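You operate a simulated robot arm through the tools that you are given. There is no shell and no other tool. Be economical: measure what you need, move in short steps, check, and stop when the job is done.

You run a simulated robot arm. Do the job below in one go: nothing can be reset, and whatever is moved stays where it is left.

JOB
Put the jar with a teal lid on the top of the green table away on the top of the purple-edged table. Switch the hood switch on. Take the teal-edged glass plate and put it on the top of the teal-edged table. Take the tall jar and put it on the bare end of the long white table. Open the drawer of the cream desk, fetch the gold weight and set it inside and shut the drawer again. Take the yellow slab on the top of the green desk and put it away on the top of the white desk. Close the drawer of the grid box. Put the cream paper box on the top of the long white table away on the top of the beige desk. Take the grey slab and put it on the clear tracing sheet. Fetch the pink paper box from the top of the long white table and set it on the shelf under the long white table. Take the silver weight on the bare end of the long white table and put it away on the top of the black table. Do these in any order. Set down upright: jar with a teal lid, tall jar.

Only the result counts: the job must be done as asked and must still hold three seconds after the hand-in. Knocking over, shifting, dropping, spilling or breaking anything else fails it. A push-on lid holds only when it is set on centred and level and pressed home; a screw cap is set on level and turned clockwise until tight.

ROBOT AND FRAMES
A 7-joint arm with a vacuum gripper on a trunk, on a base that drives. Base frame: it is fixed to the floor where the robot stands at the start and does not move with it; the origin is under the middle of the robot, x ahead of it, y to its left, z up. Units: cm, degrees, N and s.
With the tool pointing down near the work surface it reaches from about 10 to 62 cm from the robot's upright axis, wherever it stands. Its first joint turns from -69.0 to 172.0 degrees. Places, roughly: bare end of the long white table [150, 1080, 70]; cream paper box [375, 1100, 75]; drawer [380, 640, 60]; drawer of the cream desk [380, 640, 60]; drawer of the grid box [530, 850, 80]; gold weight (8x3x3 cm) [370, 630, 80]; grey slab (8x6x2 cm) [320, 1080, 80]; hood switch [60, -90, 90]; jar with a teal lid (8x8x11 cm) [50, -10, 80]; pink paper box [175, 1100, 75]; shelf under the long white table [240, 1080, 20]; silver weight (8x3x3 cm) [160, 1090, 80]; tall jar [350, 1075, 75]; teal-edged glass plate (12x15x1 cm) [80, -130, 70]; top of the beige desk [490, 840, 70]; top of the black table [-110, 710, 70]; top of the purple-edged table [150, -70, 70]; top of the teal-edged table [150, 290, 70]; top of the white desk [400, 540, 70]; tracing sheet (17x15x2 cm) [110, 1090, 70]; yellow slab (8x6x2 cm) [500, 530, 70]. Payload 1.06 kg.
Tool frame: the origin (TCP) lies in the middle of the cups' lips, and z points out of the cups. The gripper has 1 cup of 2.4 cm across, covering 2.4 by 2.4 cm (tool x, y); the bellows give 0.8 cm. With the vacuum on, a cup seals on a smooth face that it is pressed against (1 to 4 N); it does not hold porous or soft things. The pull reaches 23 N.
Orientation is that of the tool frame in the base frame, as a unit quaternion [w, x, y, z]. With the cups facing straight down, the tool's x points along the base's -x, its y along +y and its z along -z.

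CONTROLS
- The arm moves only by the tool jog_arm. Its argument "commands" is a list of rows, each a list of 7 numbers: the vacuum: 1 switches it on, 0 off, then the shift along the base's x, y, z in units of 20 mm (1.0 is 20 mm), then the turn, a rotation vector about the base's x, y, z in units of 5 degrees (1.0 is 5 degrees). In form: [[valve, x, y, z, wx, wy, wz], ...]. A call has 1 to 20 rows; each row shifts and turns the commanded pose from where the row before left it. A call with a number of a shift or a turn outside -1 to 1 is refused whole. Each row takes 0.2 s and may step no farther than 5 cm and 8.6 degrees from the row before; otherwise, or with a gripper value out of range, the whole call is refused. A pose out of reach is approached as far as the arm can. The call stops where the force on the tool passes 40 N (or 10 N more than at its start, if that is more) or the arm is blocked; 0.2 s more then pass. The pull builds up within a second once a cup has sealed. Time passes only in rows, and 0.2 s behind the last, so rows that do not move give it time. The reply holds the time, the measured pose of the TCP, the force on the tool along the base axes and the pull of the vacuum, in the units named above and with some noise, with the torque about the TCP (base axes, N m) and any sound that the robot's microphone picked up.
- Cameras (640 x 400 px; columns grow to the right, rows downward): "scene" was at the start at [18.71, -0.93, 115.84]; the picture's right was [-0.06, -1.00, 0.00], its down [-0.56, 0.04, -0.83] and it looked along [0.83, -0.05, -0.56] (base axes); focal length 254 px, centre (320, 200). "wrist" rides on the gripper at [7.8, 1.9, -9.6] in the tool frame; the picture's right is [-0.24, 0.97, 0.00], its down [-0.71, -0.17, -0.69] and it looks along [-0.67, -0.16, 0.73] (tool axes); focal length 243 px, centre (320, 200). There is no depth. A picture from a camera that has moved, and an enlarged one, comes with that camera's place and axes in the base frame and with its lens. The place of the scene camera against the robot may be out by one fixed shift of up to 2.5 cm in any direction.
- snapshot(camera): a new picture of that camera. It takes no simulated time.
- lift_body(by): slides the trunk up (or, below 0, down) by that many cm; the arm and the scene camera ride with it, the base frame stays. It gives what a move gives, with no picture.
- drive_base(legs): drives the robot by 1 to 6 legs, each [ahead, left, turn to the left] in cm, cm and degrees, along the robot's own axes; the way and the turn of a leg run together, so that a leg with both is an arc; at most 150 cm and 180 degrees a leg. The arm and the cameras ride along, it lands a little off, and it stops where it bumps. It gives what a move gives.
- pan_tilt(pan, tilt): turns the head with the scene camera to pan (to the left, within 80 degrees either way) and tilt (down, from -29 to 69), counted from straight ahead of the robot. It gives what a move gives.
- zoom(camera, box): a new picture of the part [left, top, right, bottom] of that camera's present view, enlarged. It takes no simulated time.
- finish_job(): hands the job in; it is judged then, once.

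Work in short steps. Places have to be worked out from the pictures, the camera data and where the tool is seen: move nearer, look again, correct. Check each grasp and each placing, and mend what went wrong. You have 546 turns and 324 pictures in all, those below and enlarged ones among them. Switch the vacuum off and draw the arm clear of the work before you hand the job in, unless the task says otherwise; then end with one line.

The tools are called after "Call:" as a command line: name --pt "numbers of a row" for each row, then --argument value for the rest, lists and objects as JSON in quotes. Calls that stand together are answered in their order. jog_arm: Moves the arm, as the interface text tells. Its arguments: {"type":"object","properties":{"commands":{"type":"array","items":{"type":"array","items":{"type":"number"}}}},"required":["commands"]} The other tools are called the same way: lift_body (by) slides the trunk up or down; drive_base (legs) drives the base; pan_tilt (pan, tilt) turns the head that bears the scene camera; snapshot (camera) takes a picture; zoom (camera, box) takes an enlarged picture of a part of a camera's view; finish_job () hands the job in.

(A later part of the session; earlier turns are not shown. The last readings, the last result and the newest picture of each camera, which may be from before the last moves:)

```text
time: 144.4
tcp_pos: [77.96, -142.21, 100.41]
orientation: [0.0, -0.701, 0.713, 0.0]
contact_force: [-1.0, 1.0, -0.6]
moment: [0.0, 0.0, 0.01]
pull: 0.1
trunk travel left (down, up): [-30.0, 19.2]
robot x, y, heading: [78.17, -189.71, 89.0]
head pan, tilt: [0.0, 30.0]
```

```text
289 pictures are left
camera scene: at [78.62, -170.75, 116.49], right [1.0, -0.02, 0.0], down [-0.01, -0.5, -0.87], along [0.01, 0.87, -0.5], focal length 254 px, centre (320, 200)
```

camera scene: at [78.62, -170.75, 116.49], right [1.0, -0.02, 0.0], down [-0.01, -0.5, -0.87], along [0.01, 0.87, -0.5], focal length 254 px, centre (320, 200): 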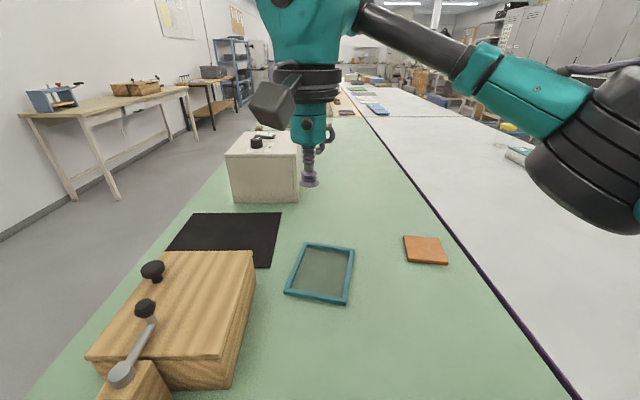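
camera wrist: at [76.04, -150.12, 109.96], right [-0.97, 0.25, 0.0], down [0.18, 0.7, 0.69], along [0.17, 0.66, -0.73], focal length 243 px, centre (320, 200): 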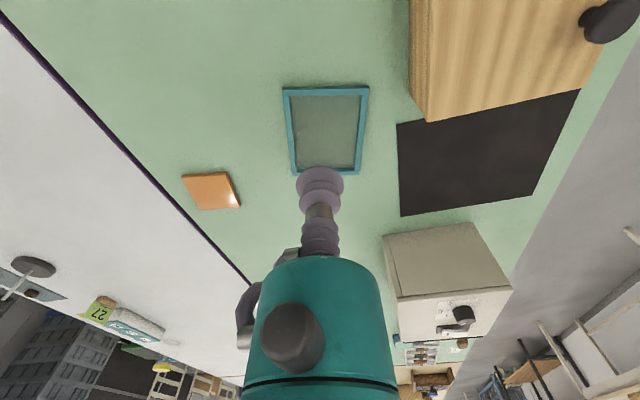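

The plate's centre is at about [79.5,-132,74]. I move over it, go down to z ≈ 79 and recheck.

Call:
jog_arm --pt "0 0.15 1 -0.8 0 0 0" --pt "0 0.15 1 -0.8 0 0 0" --pt "0 0.15 1 -0.8 0 0 0" --pt "0 0.15 1 -0.8 0 0 0" --pt "0 0.15 1 -0.8 0 0 0" --pt "0 0 0 -0.9 0 0 0" --pt "0 0 0 -0.9 0 0 0" --pt "0 0 0 -0.9 0 0 0" --pt "0 0 0 -0.9 0 0 0" --pt "0 0 0 -0.9 0 0 0" --pt "0 0 0 -0.9 0 0 0" --pt "0 0 0 -0.9 0 0 0" --pt "0 0 0 0 0 0 0"

Call:
snapshot --camera "wrist"

Call:
snapshot --camera "scene"

```text
time: 147.2
tcp_pos: [79.55, -132.0, 79.86]
orientation: [0.0, -0.702, 0.713, -0.001]
contact_force: [-0.4, 0.7, 0.8]
moment: [0.0, -0.01, -0.02]
pull: 0.1
trunk travel left (down, up): [-30.0, 19.2]
robot x, y, heading: [79.0, -189.78, 89.1]
head pan, tilt: [0.0, 30.0]
```

```text
288 pictures are left
camera wrist: at [77.56, -140.07, 89.37], right [-0.97, 0.25, 0.0], down [0.18, 0.7, 0.69], along [0.17, 0.66, -0.73], focal length 243 px, centre (320, 200)
```

wrist: 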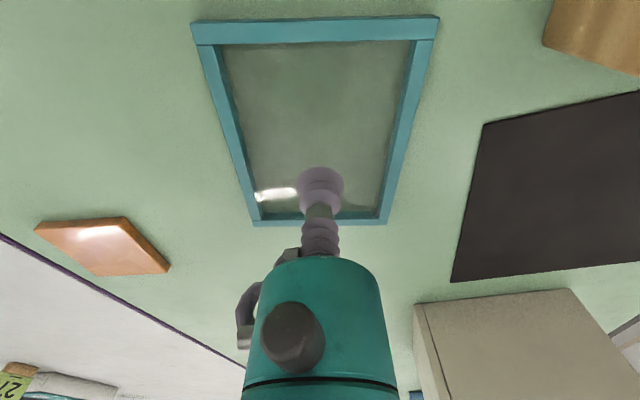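

```text
287 pictures are left
camera scene: at [78.62, -170.76, 116.49], right [1.0, -0.02, 0.0], down [-0.01, -0.5, -0.87], along [0.01, 0.87, -0.5], focal length 254 px, centre (320, 200)
```

scene: 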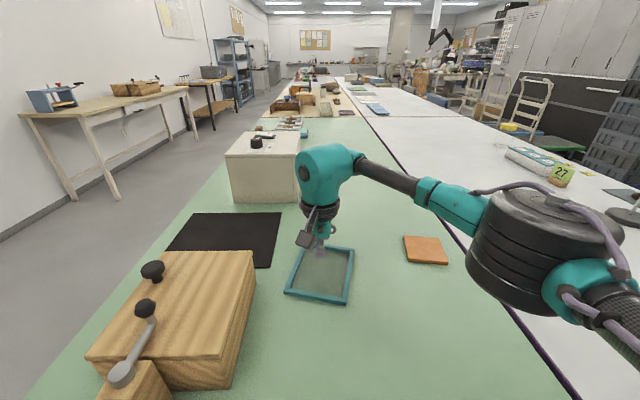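

The plate's centre refined: about [80.2,-130.6]. I go down with the vacuum on.

Call:
jog_arm --pt "1 0.3 0.7 -0.8 0 0 0" --pt "1 0 0 -0.8 0 0 0" --pt "1 0 0 -0.6 0 0 0" --pt "1 0 0 -0.2 0 0 0" --pt "1 0 0 -0.15 0 0 0" --pt "1 0 0 -0.15 0 0 0" --pt "1 0 0 -0.1 0 0 0" --pt "1 0 0 0 0 0 0"

```text
time: 149.0
tcp_pos: [80.26, -130.55, 74.56]
orientation: [0.001, -0.701, 0.713, 0.001]
contact_force: [7.1, 2.8, 18.9]
moment: [-0.06, 0.01, -0.14]
pull: 23.1
trunk travel left (down, up): [-30.0, 19.2]
robot x, y, heading: [78.66, -189.89, 88.9]
head pan, tilt: [0.0, 30.0]
```

Sealed. I lift it up.

Call:
jog_arm --pt "1 0 0 0.2 0 0 0" --pt "1 0 0 0.3 0 0 0" --pt "1 0 0 0.5 0 0 0" --pt "1 0 0 0.8 0 0 0" --pt "1 0 0 0.8 0 0 0" --pt "1 0 0 0.8 0 0 0" --pt "1 0 0 0.8 0 0 0" --pt "1 0 0 0.8 0 0 0" --pt "1 0 0 0.8 0 0 0" --pt "1 0 0 0.8 0 0 0" --pt "1 0 0 0.8 0 0 0" --pt "1 0 0 0.8 0 0 0" --pt "1 0 0 0.8 0 0 0" --pt "1 0 0 0.8 0 0 0" --pt "1 0 0 0.8 0 0 0" --pt "1 0 0 0 0 0 0"

Call:
snapshot --camera "scene"

```text
time: 152.4
tcp_pos: [80.28, -130.35, 95.51]
orientation: [0.0, -0.702, 0.712, 0.0]
contact_force: [-0.1, -0.5, -4.0]
moment: [0.02, -0.02, 0.0]
pull: 22.6
trunk travel left (down, up): [-30.0, 19.2]
robot x, y, heading: [78.85, -189.3, 89.1]
head pan, tilt: [0.0, 30.0]
```

```text
286 pictures are left
camera scene: at [78.62, -170.73, 116.48], right [1.0, -0.02, 0.0], down [-0.01, -0.5, -0.87], along [0.01, 0.87, -0.5], focal length 254 px, centre (320, 200)
```

scene: 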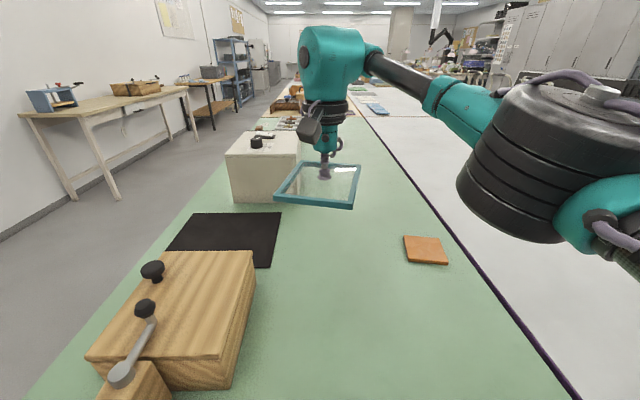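

Plate held level. I retract the arm, back off, and drive right to the far corridor (x ≈ 245), then look.

Call:
jog_arm --pt "1 0 -0.8 0.3 0 0 0" --pt "1 0 -0.8 0.3 0 0 0" --pt "1 0 -0.8 0.3 0 0 0" --pt "1 0 -0.8 0.3 0 0 0" --pt "1 0 -0.8 0.3 0 0 0" --pt "1 0 -0.8 0.3 0 0 0" --pt "1 0 -0.8 0.3 0 0 0" --pt "1 0 -0.8 0.3 0 0 0" --pt "1 0 -0.8 0 0 0 0" --pt "1 0 -0.8 0 0 0 0" --pt "1 0 -0.8 0 0 0 0"

Call:
drive_base --legs '[[-45, 0, 1], [0, -90, 0], [0, -78, 0]]'

Call:
pan_tilt --pan 0 --tilt 20

Call:
snapshot --camera "scene"

```text
time: 154.8
tcp_pos: [80.18, -148.21, 100.26]
orientation: [0.001, -0.701, 0.713, 0.001]
contact_force: [-0.1, 0.1, -3.2]
moment: [0.03, -0.01, -0.02]
pull: 22.7
trunk travel left (down, up): [-30.0, 19.2]
robot x, y, heading: [78.57, -189.41, 89.0]
head pan, tilt: [0.0, 30.0]
```

```text
time: 172.4
tcp_pos: [249.27, -191.93, 100.25]
orientation: [0.001, 0.709, -0.705, 0.0]
contact_force: [-0.4, 0.0, -4.1]
moment: [0.01, -0.01, -0.03]
pull: 22.9
trunk travel left (down, up): [-30.0, 19.2]
robot x, y, heading: [248.67, -233.29, 90.4]
head pan, tilt: [0.0, 30.0]
```

```text
time: 173.1
tcp_pos: [249.11, -191.89, 100.19]
orientation: [0.001, 0.711, -0.704, 0.0]
contact_force: [-0.7, 0.2, -3.5]
moment: [0.03, -0.05, 0.0]
pull: 23.1
trunk travel left (down, up): [-30.0, 19.2]
robot x, y, heading: [248.47, -233.37, 90.5]
head pan, tilt: [0.0, 20.0]
```

```text
285 pictures are left
camera scene: at [248.17, -214.17, 118.09], right [1.0, 0.01, 0.0], down [0.0, -0.34, -0.94], along [-0.01, 0.94, -0.34], focal length 254 px, centre (320, 200)
```

scene: 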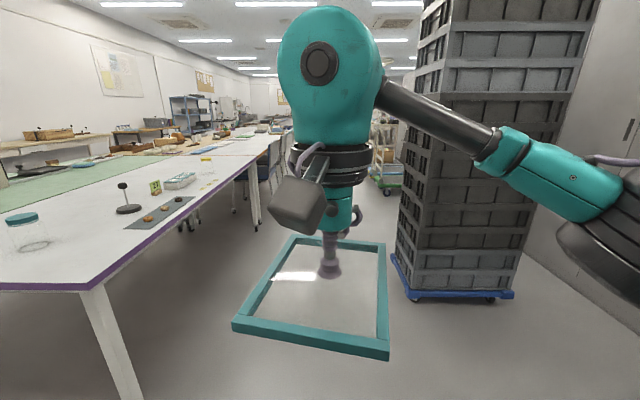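

I zoom into the corridor to see chairs and carts.

Call:
zoom --camera "scene" --box '[180, 110, 420, 260]'

```text
2.67 times, centred on (300, 185) of scene
camera zoom: at [248.17, -214.17, 118.09], right [1.0, 0.01, 0.0], down [0.0, -0.34, -0.94], along [-0.01, 0.94, -0.34], focal length 678 px, centre (373, 240)
```

zoom: 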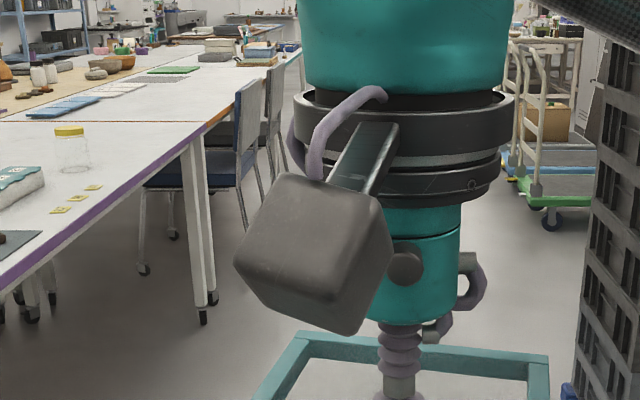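

The corridor is about 100 cm wide between the chairs (x ≲ 220) and carts (x ≳ 320). I shift right a little and drive on to y ≈ 20.

Call:
drive_base --legs '[[0, -14, -0.5], [130, 0, 0], [110, 0, 0]]'

Call:
snapshot --camera "scene"

```text
time: 186.6
tcp_pos: [262.2, 52.93, 100.16]
orientation: [0.001, 0.712, -0.702, 0.0]
contact_force: [-0.2, 0.0, -5.3]
moment: [0.0, -0.03, 0.01]
pull: 22.7
trunk travel left (down, up): [-30.0, 19.2]
robot x, y, heading: [261.76, 11.63, 91.1]
head pan, tilt: [0.0, 20.0]
```

```text
283 pictures are left
camera scene: at [261.22, 30.74, 118.09], right [1.0, 0.01, 0.0], down [0.0, -0.34, -0.94], along [-0.01, 0.94, -0.34], focal length 254 px, centre (320, 200)
```

scene: 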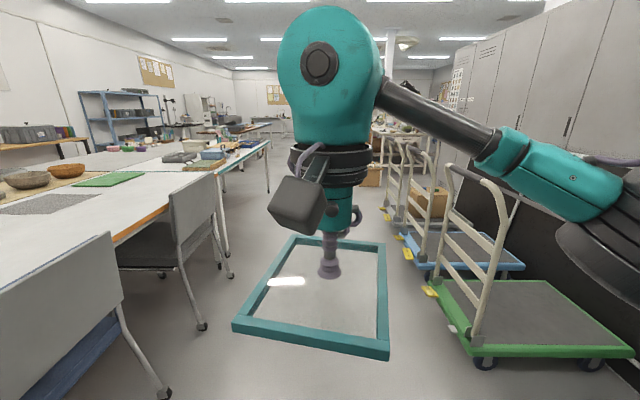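

The chairs stay at x < ~200 and carts at x > 320. I zoom to identify the teal-edged table.

Call:
zoom --camera "scene" --box '[60, 110, 300, 260]'

```text
2.67 times, centred on (180, 185) of scene
camera zoom: at [261.22, 30.74, 118.09], right [1.0, 0.01, 0.0], down [0.0, -0.34, -0.94], along [-0.01, 0.94, -0.34], focal length 678 px, centre (693, 240)
```

zoom: 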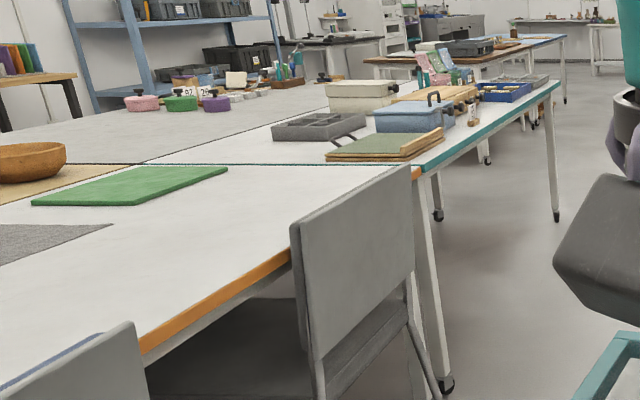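

The teal-edged table is next, y ≈ 214–394, with a crowded near edge. I drive on beside it and look left for free room.

Call:
drive_base --legs '[[140, 0, -1], [110, 0, 0]]'

Call:
pan_tilt --pan 70 --tilt 30

Call:
snapshot --camera "scene"

Call:
pan_tilt --pan 10 --tilt 20

Call:
snapshot --camera "scene"

```text
time: 198.8
tcp_pos: [270.54, 301.77, 100.18]
orientation: [0.0, -0.7, 0.715, 0.0]
contact_force: [-0.2, -0.6, -3.7]
moment: [0.05, -0.01, 0.02]
pull: 23.0
trunk travel left (down, up): [-30.0, 19.2]
robot x, y, heading: [268.54, 260.45, 88.9]
head pan, tilt: [0.0, 20.0]
```

```text
time: 200.2
tcp_pos: [270.52, 301.65, 100.3]
orientation: [0.0, -0.699, 0.715, 0.0]
contact_force: [0.6, -0.3, -4.1]
moment: [0.07, -0.04, 0.02]
pull: 22.8
trunk travel left (down, up): [-30.0, 19.2]
robot x, y, heading: [268.62, 260.62, 88.6]
head pan, tilt: [70.0, 30.0]
```

```text
281 pictures are left
camera scene: at [260.21, 273.62, 116.49], right [0.36, 0.93, 0.0], down [0.47, -0.18, -0.87], along [-0.81, 0.32, -0.5], focal length 254 px, centre (320, 200)
```

scene: 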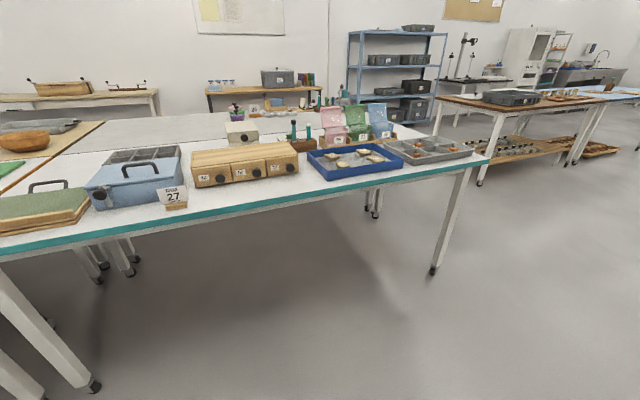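

```text
time: 201.5
tcp_pos: [270.53, 301.78, 100.2]
orientation: [0.0, -0.699, 0.716, 0.001]
contact_force: [0.5, -0.5, -4.0]
moment: [0.02, -0.03, -0.01]
pull: 23.0
trunk travel left (down, up): [-30.0, 19.2]
robot x, y, heading: [268.61, 260.29, 88.7]
head pan, tilt: [10.0, 20.0]
```

```text
280 pictures are left
camera scene: at [267.22, 279.53, 118.09], right [0.99, 0.15, 0.0], down [0.05, -0.34, -0.94], along [-0.14, 0.93, -0.34], focal length 254 px, centre (320, 200)
```

scene: 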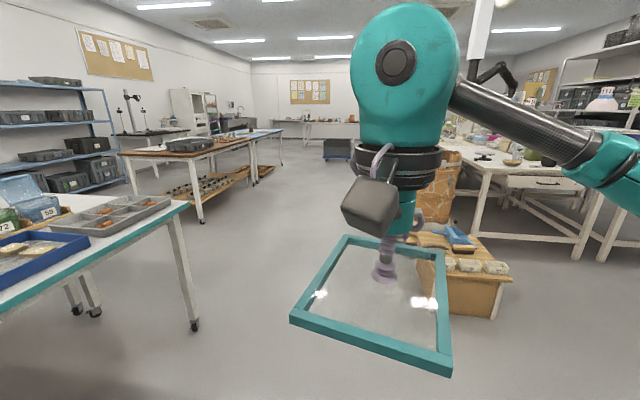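

Objects leave only a narrow front strip. I move nearer to see the free areas behind.

Call:
drive_base --legs '[[0, 38, 1.2]]'

Call:
pan_tilt --pan 80 --tilt 42

Call:
snapshot --camera "scene"

Call:
pan_tilt --pan 50 --tilt 35

Call:
snapshot --camera "scene"

```text
time: 205.4
tcp_pos: [231.21, 302.32, 100.33]
orientation: [0.0, -0.705, 0.709, 0.0]
contact_force: [-0.2, 0.1, -4.2]
moment: [0.07, -0.03, 0.0]
pull: 22.6
trunk travel left (down, up): [-30.0, 19.2]
robot x, y, heading: [229.96, 260.99, 89.6]
head pan, tilt: [10.0, 20.0]
```

```text
time: 206.8
tcp_pos: [231.28, 302.45, 100.33]
orientation: [-0.001, -0.705, 0.709, 0.0]
contact_force: [-0.4, 0.0, -4.3]
moment: [0.0, 0.0, 0.01]
pull: 22.3
trunk travel left (down, up): [-30.0, 19.2]
robot x, y, heading: [229.8, 261.1, 89.7]
head pan, tilt: [80.0, 42.0]
```

```text
279 pictures are left
camera scene: at [221.6, 272.37, 114.66], right [0.18, 0.98, 0.0], down [0.66, -0.12, -0.74], along [-0.73, 0.13, -0.67], focal length 254 px, centre (320, 200)
```

scene: 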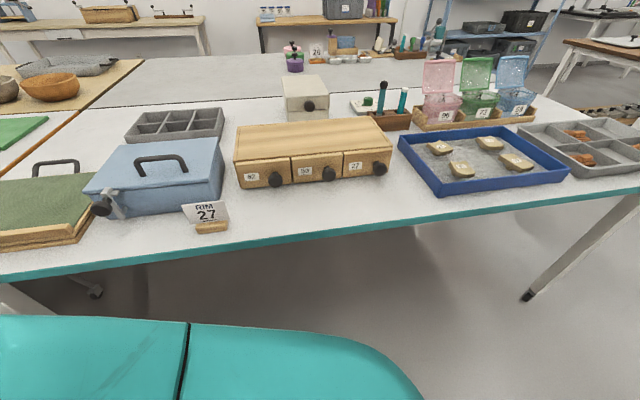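

```text
time: 207.8
tcp_pos: [231.15, 302.26, 100.31]
orientation: [0.0, -0.705, 0.709, 0.0]
contact_force: [0.2, 0.9, -4.0]
moment: [0.09, -0.03, 0.01]
pull: 22.7
trunk travel left (down, up): [-30.0, 19.2]
robot x, y, heading: [230.07, 260.89, 89.6]
head pan, tilt: [50.0, 35.0]
```

```text
278 pictures are left
camera scene: at [223.1, 276.56, 115.7], right [0.65, 0.76, 0.0], down [0.44, -0.37, -0.82], along [-0.63, 0.53, -0.57], focal length 254 px, centre (320, 200)
```

scene: 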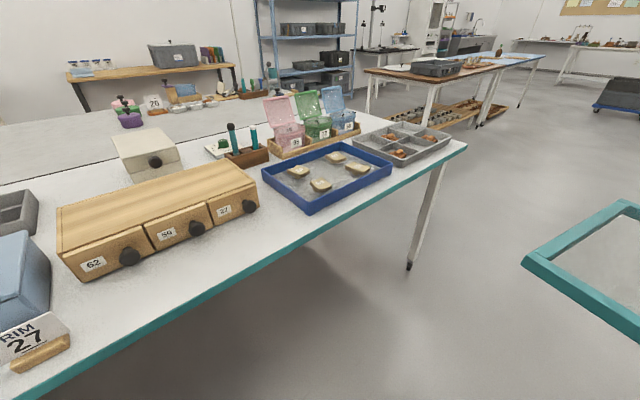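

The front strip between the sign "27" and the blue tray is about 14.5 cm deep (x ≈ 172–186.5, y ≈ 260–300), enough for the plate with its long side along y. I check how the plate hangs with the wrist camera.

Call:
snapshot --camera "wrist"

```text
277 pictures are left
camera wrist: at [229.31, 294.43, 109.79], right [-0.97, 0.24, 0.0], down [0.18, 0.71, 0.68], along [0.16, 0.66, -0.73], focal length 243 px, centre (320, 200)
```

wrist: 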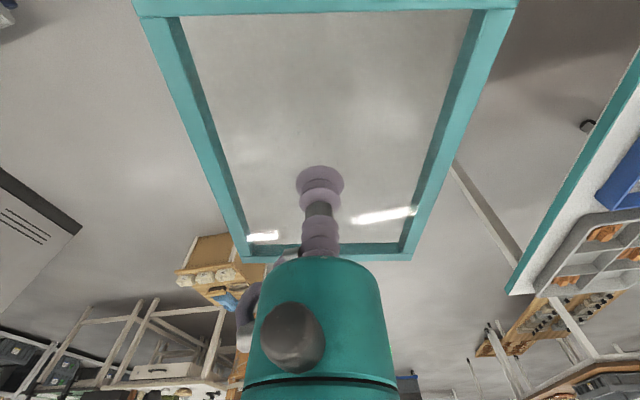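

The plate is turned about 12° clockwise; I'll turn it +12° while swinging it over the strip to about [180.3,280].

Call:
jog_arm --pt "1 -1 -0.44 0 0 0 0.2" --pt "1 -1 -0.44 0 0 0 0.2" --pt "1 -1 -0.44 0 0 0 0.2" --pt "1 -1 -0.44 0 0 0 0.2" --pt "1 -1 -0.44 0 0 0 0.2" --pt "1 -1 -0.44 0 0 0 0.2" --pt "1 -1 -0.44 0 0 0 0.2" --pt "1 -1 -0.44 0 0 0 0.2" --pt "1 -1 -0.44 0 0 0 0.2" --pt "1 -1 -0.44 0 0 0 0.2" --pt "1 -1 -0.44 0 0 0 0.2" --pt "1 -1 -0.44 0 0 0 0.2" --pt "1 -1 -0.44 0 0 0 0" --pt "1 -1 -0.44 0 0 0 0" --pt "1 -1 -0.44 0 0 0 0" --pt "1 -1 -0.44 0 0 0 0" --pt "1 -1 -0.44 0 0 0 0" --pt "1 -1 -0.44 0 0 0 0" --pt "1 -1 -0.44 0 0 0 0" --pt "1 -1 -0.44 0 0 0 0"

Call:
pan_tilt --pan 75 --tilt 42

Call:
snapshot --camera "scene"

Call:
snapshot --camera "wrist"

```text
time: 212.0
tcp_pos: [206.49, 291.08, 100.36]
orientation: [0.001, 0.774, -0.633, -0.001]
contact_force: [-0.9, -0.6, -4.1]
moment: [0.04, -0.02, -0.02]
pull: 22.7
out of reach, approached as far as the arm can: row 13, 14, 15, 16, 17, 18, 19, 20
trunk travel left (down, up): [-30.0, 19.2]
robot x, y, heading: [229.84, 260.8, 89.6]
head pan, tilt: [50.0, 35.0]
```

```text
time: 212.8
tcp_pos: [206.6, 291.15, 100.48]
orientation: [0.001, 0.774, -0.633, -0.002]
contact_force: [0.9, 0.4, -3.5]
moment: [-0.03, 0.01, 0.02]
pull: 23.2
trunk travel left (down, up): [-30.0, 19.2]
robot x, y, heading: [229.91, 261.02, 89.6]
head pan, tilt: [75.0, 42.0]
```

```text
276 pictures are left
camera scene: at [221.75, 273.08, 114.66], right [0.26, 0.96, 0.0], down [0.65, -0.18, -0.74], along [-0.72, 0.2, -0.67], focal length 254 px, centre (320, 200)
```

scene: 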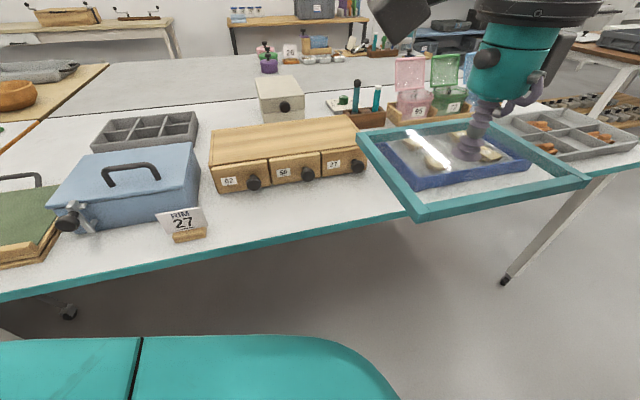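

```text
275 pictures are left
camera wrist: at [206.33, 282.95, 110.01], right [-1.0, 0.04, 0.0], down [0.03, 0.73, 0.69], along [0.02, 0.68, -0.73], focal length 243 px, centre (320, 200)
```

wrist: 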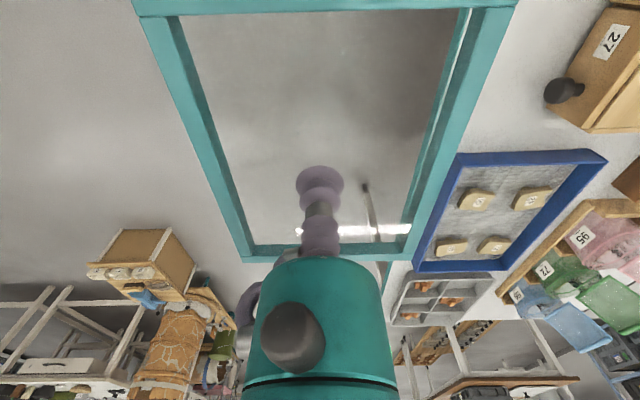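

The arm hits a joint limit reaching to the left with this yaw. I'd rather face the table: bring the tool back ahead of the robot, then reposition and turn left 90°.

Call:
jog_arm --pt "1 1 0.3 0 0 0 -0.5" --pt "1 1 0.3 0 0 0 -0.5" --pt "1 1 0.3 0 0 0 -0.5" --pt "1 1 0.3 0 0 0 -0.5" --pt "1 1 0.3 0 0 0 -0.4" --pt "1 1 0.3 0 0 0 0" --pt "1 1 0.3 0 0 0 0" --pt "1 1 0.3 0 0 0 0" --pt "1 1 0.3 0 0 0 0" --pt "1 1 0.3 0 0 0 0" --pt "1 1 0.3 0 0 0 0" --pt "1 1 0.3 0 0 0 0"

```text
time: 215.4
tcp_pos: [230.52, 298.53, 100.45]
orientation: [-0.001, -0.705, 0.709, 0.0]
contact_force: [0.1, 0.9, -4.4]
moment: [0.02, -0.02, 0.0]
pull: 22.7
trunk travel left (down, up): [-30.0, 19.2]
robot x, y, heading: [230.05, 261.03, 89.7]
head pan, tilt: [75.0, 42.0]
```

Now reposition to about [242,280] and turn left 90° to face the table.

Call:
drive_base --legs '[[19, -12, 0], [0, 0, 90]]'

Call:
pan_tilt --pan 0 --tilt 45

Call:
jog_arm --pt "1 0 0 0 0 0 -1" --pt "1 0 0 0 0 0 -1" --pt "1 0 0 0 0 0 -1" --pt "1 0 0 0 0 0 -1" --pt "1 0 0 0 0 0 -1" --pt "1 0 0 0 0 0 -1" --pt "1 0 0 0 0 0 -1" --pt "1 0 0 0 0 0 -1" --pt "1 0 0 0 0 0 -1" --pt "1 0 0 0 0 0 -1" --pt "1 0 0 0 0 0 -1" --pt "1 0 0 0 0 0 -1" --pt "1 0 0 0 0 0 -1" --pt "1 0 0 0 0 0 -1" --pt "1 0 0 0 0 0 -1" --pt "1 0 0 0 0 0 -0.5"

Call:
snapshot --camera "scene"

Call:
snapshot --camera "wrist"

```text
time: 220.9
tcp_pos: [204.23, 281.84, 100.64]
orientation: [0.0, 1.0, -0.015, 0.0]
contact_force: [-0.6, 0.2, -4.3]
moment: [-0.02, -0.01, 0.02]
pull: 22.9
trunk travel left (down, up): [-30.0, 19.2]
robot x, y, heading: [241.38, 280.49, 178.3]
head pan, tilt: [75.0, 42.0]
```

```text
time: 222.4
tcp_pos: [204.24, 281.84, 100.66]
orientation: [0.0, 1.0, -0.016, 0.0]
contact_force: [-0.6, -0.1, -4.2]
moment: [0.05, 0.03, -0.01]
pull: 23.1
trunk travel left (down, up): [-30.0, 19.2]
robot x, y, heading: [241.79, 280.43, 178.0]
head pan, tilt: [0.0, 45.0]
```

```text
time: 225.8
tcp_pos: [204.04, 281.81, 100.48]
orientation: [0.0, 0.77, -0.638, 0.001]
contact_force: [-0.2, -0.8, -3.4]
moment: [0.0, -0.01, -0.01]
pull: 23.0
trunk travel left (down, up): [-30.0, 19.2]
robot x, y, heading: [241.69, 280.45, 178.2]
head pan, tilt: [0.0, 45.0]
```

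```text
274 pictures are left
camera scene: at [223.07, 280.61, 114.22], right [0.03, 1.0, 0.0], down [0.71, -0.02, -0.71], along [-0.71, 0.02, -0.71], focal length 254 px, centre (320, 200)
```

scene: 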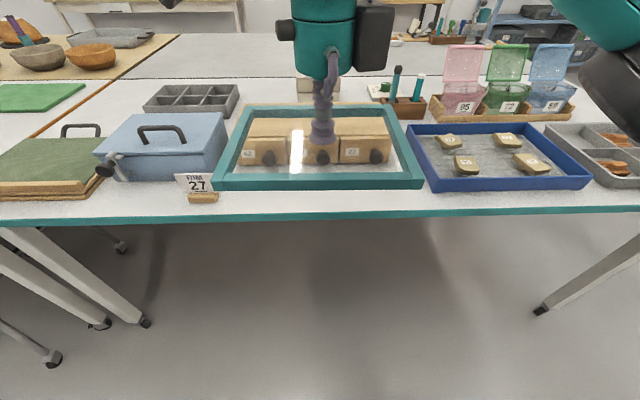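

```text
273 pictures are left
camera wrist: at [203.73, 273.62, 110.07], right [-1.0, 0.05, 0.0], down [0.04, 0.73, 0.69], along [0.04, 0.68, -0.73], focal length 243 px, centre (320, 200)
```

wrist: 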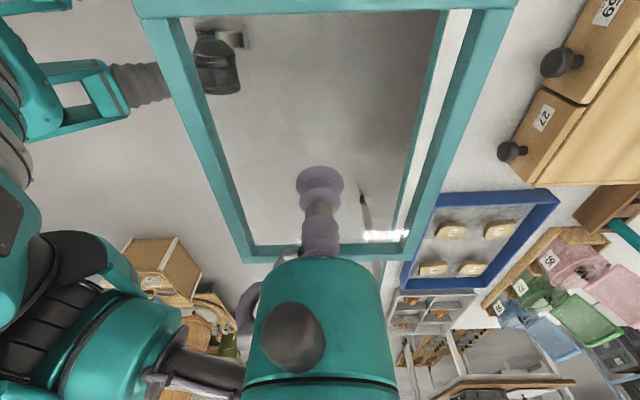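

The plate is aligned with the edge. Wrist view puts the table edge at x ≈ 189.3 and drawer knobs at x ≈ 175–176, so the target is x ≈ 183.4. I move there and lower to z ≈ 82.

Call:
jog_arm --pt "1 -1 0 0 0 0 0" --pt "1 -1 0 0 0 0 0" --pt "1 -1 0 0 0 0 0" --pt "1 -1 0 0 0 0 0" --pt "1 -1 0 0 0 0 0" --pt "1 -1 0 0 0 0 0" --pt "1 -1 0 0 0 0 0" --pt "1 -1 0 0 0 0 0" --pt "1 -1 0 0 0 0 0" --pt "1 -1 0 0 0 0 0" --pt "1 -0.3 0 -0.5 0 0 0" --pt "1 0 0 -1 0 0 0" --pt "1 0 0 -1 0 0 0" --pt "1 0 0 -1 0 0 0" --pt "1 0 0 -1 0 0 0" --pt "1 0 0 -1 0 0 0" --pt "1 0 0 -1 0 0 0" --pt "1 0 0 0 0 0 0"

Call:
snapshot --camera "scene"

Call:
snapshot --camera "wrist"

```text
time: 229.6
tcp_pos: [183.61, 281.6, 87.34]
orientation: [0.0, 0.77, -0.638, 0.0]
contact_force: [-1.0, -1.1, -4.7]
moment: [-0.01, -0.05, -0.01]
pull: 22.4
trunk travel left (down, up): [-30.0, 19.2]
robot x, y, heading: [241.41, 280.45, 178.2]
head pan, tilt: [0.0, 45.0]
```

```text
272 pictures are left
camera scene: at [223.06, 280.62, 114.22], right [0.03, 1.0, 0.0], down [0.71, -0.02, -0.71], along [-0.71, 0.02, -0.71], focal length 254 px, centre (320, 200)
```

scene: 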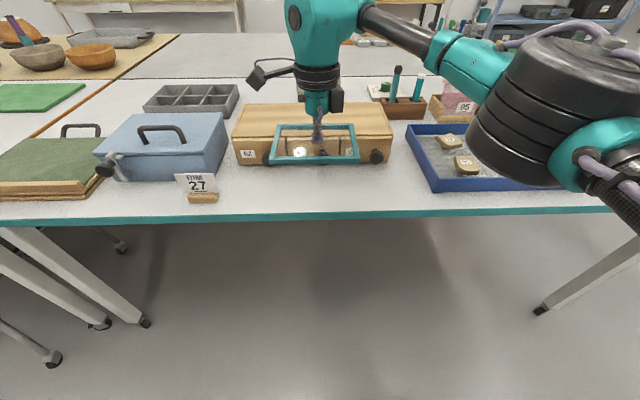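

```text
271 pictures are left
camera wrist: at [183.1, 273.56, 96.91], right [-1.0, 0.05, 0.0], down [0.04, 0.73, 0.69], along [0.04, 0.68, -0.73], focal length 243 px, centre (320, 200)
```

wrist: 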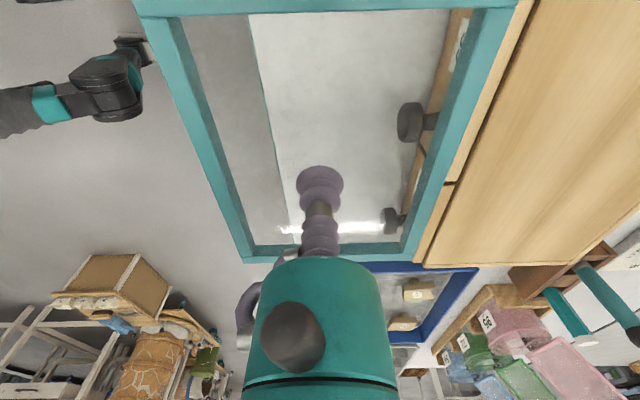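

Knob fronts are at x ≈ 177 and the edge at ≈ 189; the plate now spans 177.3–189.1. I shift +0.8 cm and lower in stages.

Call:
jog_arm --pt "1 0.4 0 0 0 0 0" --pt "1 0 0 -0.8 0 0 0" --pt "1 0 0 -0.8 0 0 0" --pt "1 0 0 -0.8 0 0 0" --pt "1 0 0 -0.8 0 0 0" --pt "1 0 0 -0.8 0 0 0" --pt "1 0 0 -0.8 0 0 0" --pt "1 0 0 0 0 0 0"

Call:
snapshot --camera "wrist"

Call:
zoom --camera "scene" --box '[200, 90, 440, 240]'

```text
time: 231.4
tcp_pos: [184.42, 281.75, 78.08]
orientation: [0.0, 0.77, -0.638, 0.0]
contact_force: [0.0, 0.0, -3.8]
moment: [0.02, 0.0, -0.03]
pull: 23.1
trunk travel left (down, up): [-30.0, 19.2]
robot x, y, heading: [242.05, 280.54, 178.3]
head pan, tilt: [0.0, 45.0]
```

```text
270 pictures are left
camera wrist: at [184.03, 273.55, 87.53], right [-1.0, 0.05, 0.0], down [0.04, 0.73, 0.69], along [0.04, 0.68, -0.73], focal length 243 px, centre (320, 200)
```

wrist: 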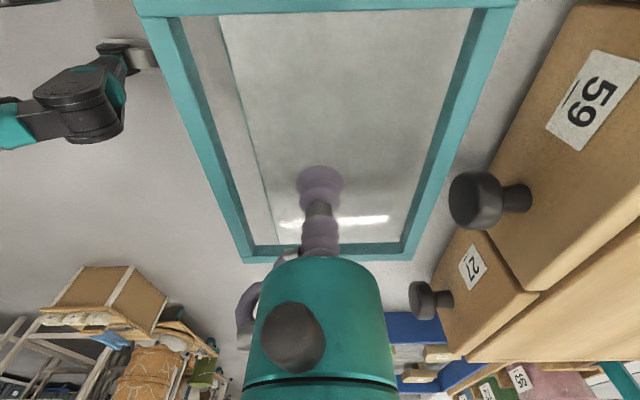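

```text
2.67 times, centred on (320, 165) of scene
camera zoom: at [223.06, 280.61, 114.22], right [0.03, 1.0, 0.0], down [0.71, -0.02, -0.71], along [-0.71, 0.02, -0.71], focal length 678 px, centre (320, 293)
```

zoom: 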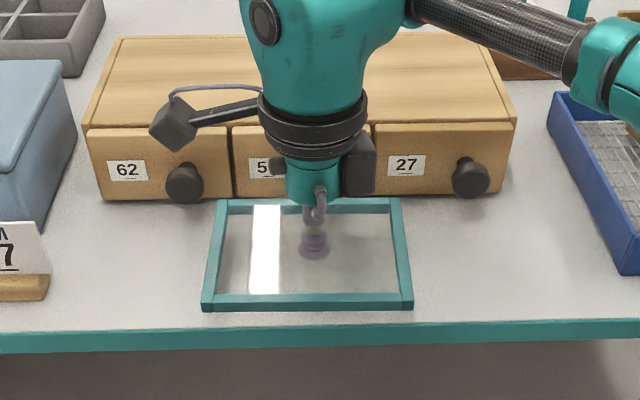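

Clearance to the knob is fine; I shift 0.3 cm inwards and lower to contact.

Call:
jog_arm --pt "1 -0.15 0 -0.6 0 0 0" --pt "1 0 0 -0.5 0 0 0" --pt "1 0 0 -0.2 0 0 0" --pt "1 0 0 -0.1 0 0 0" --pt "1 0 0 -0.1 0 0 0" --pt "1 0 0 0 0 0 0"

```text
time: 232.8
tcp_pos: [184.09, 281.87, 75.08]
orientation: [0.0, 0.769, -0.639, 0.0]
contact_force: [-3.5, -0.7, 4.7]
moment: [-0.08, 0.06, -0.07]
pull: 23.0
trunk travel left (down, up): [-30.0, 19.2]
robot x, y, heading: [241.56, 280.3, 178.3]
head pan, tilt: [0.0, 45.0]
```

Contact made. I press a hair, release, and lift.

Call:
jog_arm --pt "1 0 0 -0.05 0 0 0" --pt "0 0 0 0 0 0 0" --pt "0 0 0 0 0 0 0" --pt "0 0 0 0 0 0 0" --pt "0 0 0 0 0 0 0" --pt "0 0 0 0 0 0 0" --pt "0 0 0 0.2 0 0 0" --pt "0 0 0 0.5 0 0 0" --pt "0 0 0 1 0 0 0" --pt "0 0 0 1 0 0 0" --pt "0 0 0 1 0 0 0" --pt "0 0 0 1 0 0 0" --pt "0 0 0 1 0 0 0" --pt "0 0 0 1 0 0 0" --pt "0 0 0 1 0 0 0" --pt "0 0 0 1 0 0 0" --pt "0 0 0 1 0 0 0" --pt "0 0.8 0 1 0 0 0" --pt "0 0.8 0 1 0 0 0" --pt "0 0.8 0 0 0 0 0"

Call:
snapshot --camera "scene"

Call:
snapshot --camera "wrist"

```text
time: 237.0
tcp_pos: [189.05, 281.68, 98.15]
orientation: [0.0, 0.77, -0.639, 0.0]
contact_force: [-0.5, 0.0, -0.5]
moment: [0.01, 0.0, 0.02]
pull: 0.0
trunk travel left (down, up): [-30.0, 19.2]
robot x, y, heading: [241.54, 280.52, 178.0]
head pan, tilt: [0.0, 45.0]
```

```text
268 pictures are left
camera scene: at [223.09, 280.62, 114.23], right [0.03, 1.0, 0.0], down [0.71, -0.02, -0.71], along [-0.71, 0.02, -0.71], focal length 254 px, centre (320, 200)
```

scene: 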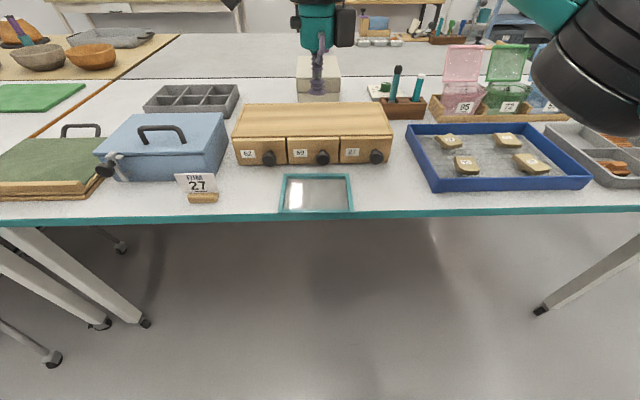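

```text
267 pictures are left
camera wrist: at [188.75, 273.53, 107.8], right [-1.0, 0.05, 0.0], down [0.04, 0.73, 0.69], along [0.04, 0.68, -0.73], focal length 243 px, centre (320, 200)
```

wrist: 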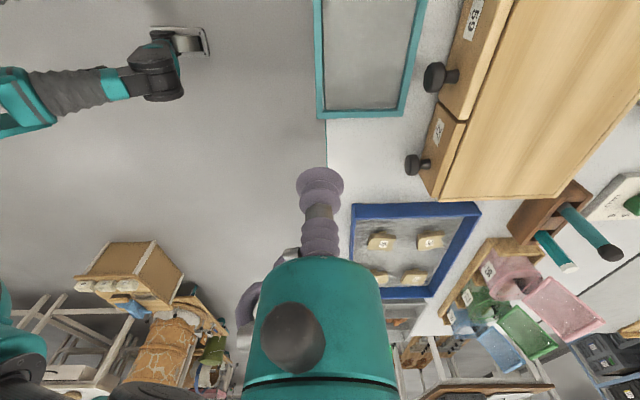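

The plate overhangs the edge by about 1 cm while ~2 cm is free towards the knobs. I regrasp it and shift it 1.2 cm inwards.

Call:
jog_arm --pt "0 -0.8 0 -1 0 0 0" --pt "0 -0.8 0 -1 0 0 0" --pt "0 -0.85 0 -1 0 0 0" --pt "0 0 0 -1 0 0 0" --pt "0 0 0 -1 0 0 0" --pt "0 0 0 -1 0 0 0" --pt "0 0 0 -1 0 0 0" --pt "0 0 0 -1 0 0 0" --pt "0 0 0 -1 0 0 0" --pt "1 0 0 -1 0 0 0" --pt "1 0 0 -1 0 0 0" --pt "1 0 0 -0.45 0 0 0" --pt "1 0 0 -0.1 0 0 0" --pt "1 0 0 0 0 0 0" --pt "1 0 0 0 0 0 0"

```text
time: 240.2
tcp_pos: [184.03, 281.7, 75.21]
orientation: [-0.001, 0.77, -0.638, 0.0]
contact_force: [-0.3, -0.2, 0.4]
moment: [-0.01, -0.01, 0.01]
pull: 22.4
trunk travel left (down, up): [-30.0, 19.2]
robot x, y, heading: [241.33, 280.52, 178.3]
head pan, tilt: [0.0, 45.0]
```

Call:
jog_arm --pt "1 0 0 0.2 0 0 0" --pt "1 0 0 0.1 0 0 0" --pt "1 -0.3 0 0 0 0 0" --pt "1 -0.3 0 0 0 0 0" --pt "1 0 0 -0.15 0 0 0" --pt "1 0 0 -0.1 0 0 0" --pt "1 0 0 -0.1 0 0 0" --pt "1 0 0 0 0 0 0"

Call:
zoom --camera "scene" --box '[200, 90, 440, 240]'

```text
time: 242.0
tcp_pos: [182.78, 281.88, 75.11]
orientation: [-0.001, 0.771, -0.637, -0.001]
contact_force: [0.0, -0.9, -4.5]
moment: [0.0, -0.01, -0.03]
pull: 22.8
trunk travel left (down, up): [-30.0, 19.2]
robot x, y, heading: [241.62, 280.33, 178.3]
head pan, tilt: [0.0, 45.0]
```

```text
2.67 times, centred on (320, 165) of scene
camera zoom: at [223.06, 280.61, 114.22], right [0.03, 1.0, 0.0], down [0.71, -0.02, -0.71], along [-0.71, 0.02, -0.71], focal length 678 px, centre (320, 293)
```

zoom: 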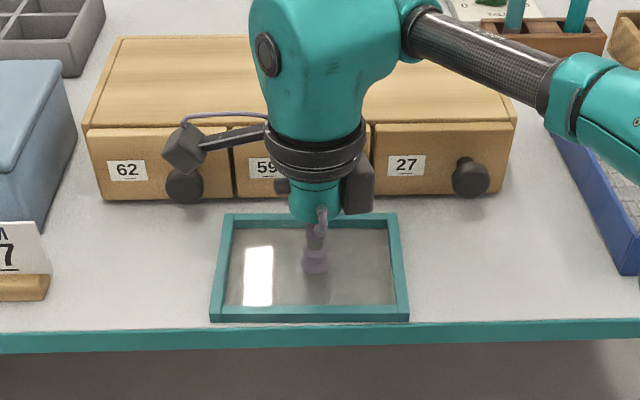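

The plate is now within the table edge, just about touching down. I lower the last bit, release and lift.

Call:
jog_arm --pt "1 0 0 -0.1 0 0 0" --pt "1 0 0 -0.05 0 0 0" --pt "0 0 0 0 0 0 0" --pt "0 0 0 0 0 0 0" --pt "0 0 0 0 0 0 0" --pt "0 0 0 0 0 0 0" --pt "0 0 0 0 0 0 0" --pt "0 0 0 0.2 0 0 0" --pt "0 0 0 0.5 0 0 0" --pt "0 0 0 1 0 0 0" --pt "0 0 0 1 0 0 0" --pt "0 0 0 1 0 0 0" --pt "0 0 0 1 0 0 0" --pt "0 0 0 1 0 0 0" --pt "0 0 0 1 0 0 0" --pt "0 0 0 1 0 0 0" --pt "0 0 0 1 0 0 0" --pt "0 0 0 1 0 0 0" --pt "0 0 0 1 0 0 0" --pt "0 0.8 0 1 0 0 0"

Call:
jog_arm --pt "0 1 0 0 0 0 1" --pt "0 1 0 0 0 0 1" --pt "0 1 0 0 0 0 1" --pt "0 1 0 0 0 0 1" --pt "0 1 0 0 0 0 1" --pt "0 1 0 0 0 0 1" --pt "0 0 0 0 0 0 1" --pt "0 0 0 0 0 0 1" --pt "0 0 0 0 0 0 1" --pt "0 0 0 0 0 0 1" --pt "0 0 0 0 0 0 1" --pt "0 0 0 0 0 0 1" --pt "0 0 0 0 0 0 1" --pt "0 0 0 0 0 0 1" --pt "0 0 0 0 0 0 1" --pt "0 0 0 0 0 0 0.5"

Call:
snapshot --camera "scene"

```text
time: 246.2
tcp_pos: [184.21, 282.03, 98.21]
orientation: [-0.001, 0.77, -0.638, 0.001]
contact_force: [-0.4, -0.6, 0.3]
moment: [-0.01, -0.02, -0.01]
pull: 0.1
trunk travel left (down, up): [-30.0, 19.2]
robot x, y, heading: [242.23, 280.07, 178.5]
head pan, tilt: [0.0, 45.0]
```

```text
time: 249.6
tcp_pos: [196.39, 281.76, 98.06]
orientation: [0.001, 1.0, -0.016, -0.001]
contact_force: [0.4, -0.2, 0.3]
moment: [-0.02, 0.0, -0.01]
pull: 0.1
trunk travel left (down, up): [-30.0, 19.2]
robot x, y, heading: [241.8, 280.26, 178.1]
head pan, tilt: [0.0, 45.0]
```

```text
265 pictures are left
camera scene: at [223.09, 280.61, 114.23], right [0.03, 1.0, 0.0], down [0.71, -0.02, -0.71], along [-0.71, 0.02, -0.71], focal length 254 px, centre (320, 200)
```

scene: 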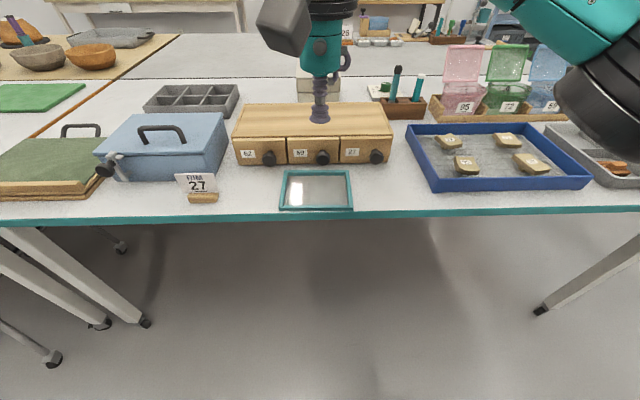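

The plate lies well inside the edge. Next region: desks near [400–500,540]. I back off, turn to face +y and look ahead.

Call:
drive_base --legs '[[-24, 0, 0], [0, 0, -88]]'

Call:
pan_tilt --pan -35 --tilt 18

Call:
snapshot --camera "scene"

Call:
pan_tilt --pan 20 --tilt 18

Call:
snapshot --camera "scene"

```text
time: 255.1
tcp_pos: [265.77, 324.87, 98.19]
orientation: [0.0, 0.707, -0.707, 0.0]
contact_force: [-0.2, 0.5, 0.7]
moment: [-0.01, 0.01, -0.01]
pull: 0.0
trunk travel left (down, up): [-30.0, 19.2]
robot x, y, heading: [266.04, 279.55, 90.0]
head pan, tilt: [0.0, 45.0]
```

```text
time: 256.1
tcp_pos: [265.84, 325.02, 98.13]
orientation: [0.0, 0.707, -0.707, 0.0]
contact_force: [0.1, -0.8, -0.2]
moment: [-0.01, -0.03, 0.01]
pull: 0.0
trunk travel left (down, up): [-30.0, 19.2]
robot x, y, heading: [265.8, 279.95, 90.0]
head pan, tilt: [-35.0, 18.0]
```

```text
264 pictures are left
camera scene: at [271.02, 297.06, 118.41], right [0.82, -0.57, 0.0], down [-0.18, -0.25, -0.95], along [0.54, 0.78, -0.31], focal length 254 px, centre (320, 200)
```

scene: 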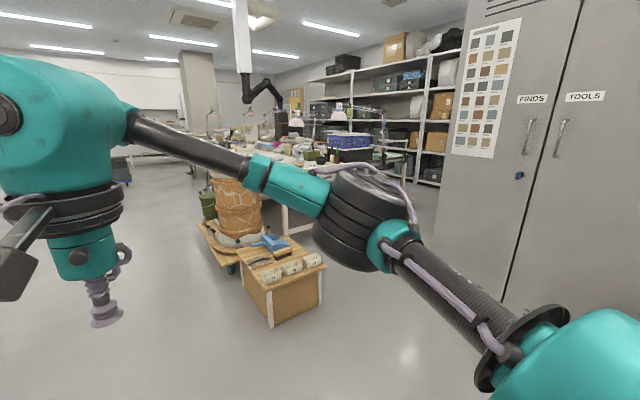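

```text
time: 257.4
tcp_pos: [265.95, 324.89, 98.12]
orientation: [0.0, -0.707, 0.707, 0.0]
contact_force: [-0.2, 0.4, 0.7]
moment: [-0.01, -0.02, -0.01]
pull: 0.1
trunk travel left (down, up): [-30.0, 19.2]
robot x, y, heading: [266.06, 279.45, 90.3]
head pan, tilt: [20.0, 18.0]
```

```text
263 pictures are left
camera scene: at [262.49, 298.17, 118.42], right [0.94, 0.34, 0.0], down [0.11, -0.29, -0.95], along [-0.33, 0.89, -0.31], focal length 254 px, centre (320, 200)
```

scene: 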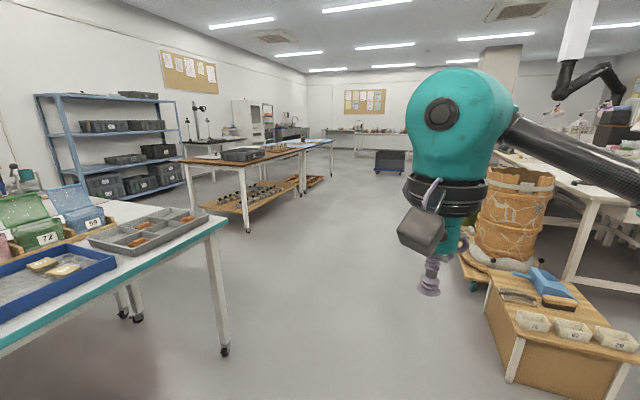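

There's a crate at about [310–355, 414–450] with a barrel behind, and the desk cluster beyond. I drive ahead to y ≈ 385 and turn right a bit to view the desks.

Call:
drive_base --legs '[[95, 8, 0], [0, 0, -60]]'

Call:
pan_tilt --pan 15 --tilt 18

Call:
snapshot --camera "scene"

Call:
pan_tilt --pan -25 --tilt 18

Call:
snapshot --camera "scene"

```text
time: 265.1
tcp_pos: [295.83, 401.24, 98.1]
orientation: [0.001, -0.275, 0.962, 0.0]
contact_force: [0.1, 0.6, 0.2]
moment: [0.01, 0.02, 0.01]
pull: 0.0
trunk travel left (down, up): [-30.0, 19.2]
robot x, y, heading: [257.27, 377.36, 31.7]
head pan, tilt: [20.0, 18.0]
```

```text
time: 265.7
tcp_pos: [295.82, 401.11, 98.17]
orientation: [0.0, -0.275, 0.962, 0.0]
contact_force: [0.0, 0.8, 0.0]
moment: [0.0, 0.04, 0.01]
pull: 0.0
trunk travel left (down, up): [-30.0, 19.2]
robot x, y, heading: [257.52, 377.32, 31.9]
head pan, tilt: [15.0, 18.0]
```

```text
262 pictures are left
camera scene: at [272.22, 389.04, 118.42], right [0.73, -0.68, 0.0], down [-0.21, -0.23, -0.95], along [0.65, 0.69, -0.31], focal length 254 px, centre (320, 200)
```

scene: 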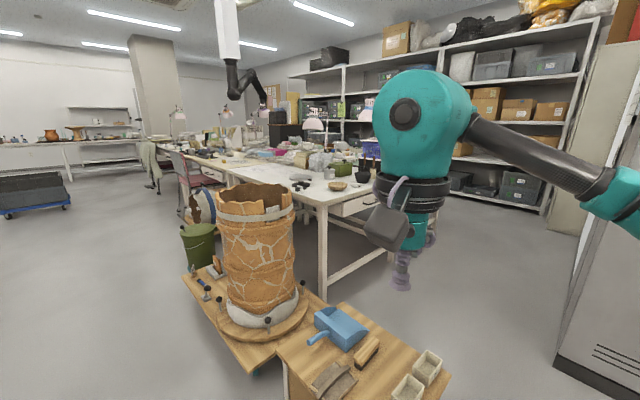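

```text
time: 266.8
tcp_pos: [295.9, 401.21, 98.21]
orientation: [0.0, -0.275, 0.961, -0.001]
contact_force: [0.5, -0.3, 0.3]
moment: [0.01, -0.02, 0.03]
pull: 0.0
trunk travel left (down, up): [-30.0, 19.2]
robot x, y, heading: [257.12, 377.24, 32.1]
head pan, tilt: [-25.0, 18.0]
```

```text
261 pictures are left
camera scene: at [275.11, 383.36, 118.42], right [0.12, -0.99, 0.0], down [-0.31, -0.04, -0.95], along [0.94, 0.12, -0.31], focal length 254 px, centre (320, 200)
```

scene: 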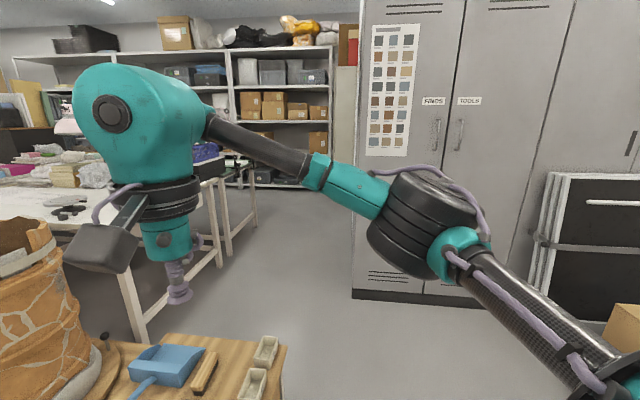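

Desk ends are at y ≈ 483: white desk x ≈ 362–450, green desk x ≈ 455–540; a passage between crate and cabinet (corner ≈ [421,380]) leads there. I drive along y ≈ 367 to x ≈ 388, then left to y ≈ 428.

Call:
drive_base --legs '[[0, 0, -32], [65, -9, 0], [64, 0, 0]]'

Call:
pan_tilt --pan 40 --tilt 25

Call:
snapshot --camera "scene"

```text
time: 274.2
tcp_pos: [412.0, 368.14, 98.03]
orientation: [0.005, -0.016, 1.0, -0.005]
contact_force: [0.9, 0.1, -0.9]
moment: [-0.02, 0.03, 0.02]
pull: 0.0
trunk travel left (down, up): [-30.0, 19.2]
robot x, y, heading: [368.27, 368.54, -0.2]
head pan, tilt: [-25.0, 18.0]
stopped in leg 3: the robot was blocked; the commanded pose is now the measured one
```

```text
time: 275.6
tcp_pos: [411.9, 368.26, 98.08]
orientation: [0.005, -0.017, 1.0, -0.004]
contact_force: [-0.6, 0.6, 0.6]
moment: [0.01, 0.01, -0.04]
pull: 0.0
trunk travel left (down, up): [-30.0, 19.2]
robot x, y, heading: [368.14, 368.16, -0.1]
head pan, tilt: [40.0, 25.0]
```

```text
260 pictures are left
camera scene: at [384.27, 373.37, 117.46], right [0.64, -0.77, 0.0], down [-0.32, -0.27, -0.91], along [0.7, 0.58, -0.41], focal length 254 px, centre (320, 200)
```

scene: 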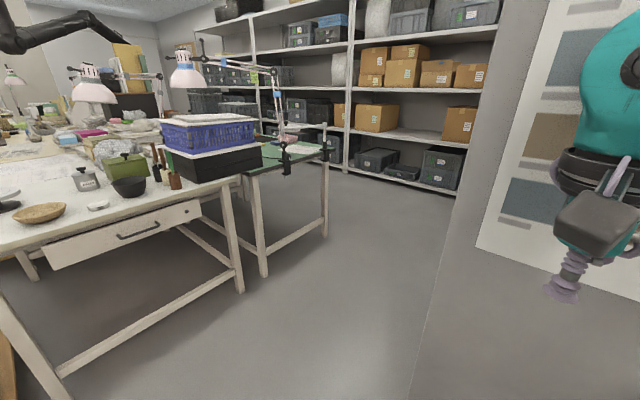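

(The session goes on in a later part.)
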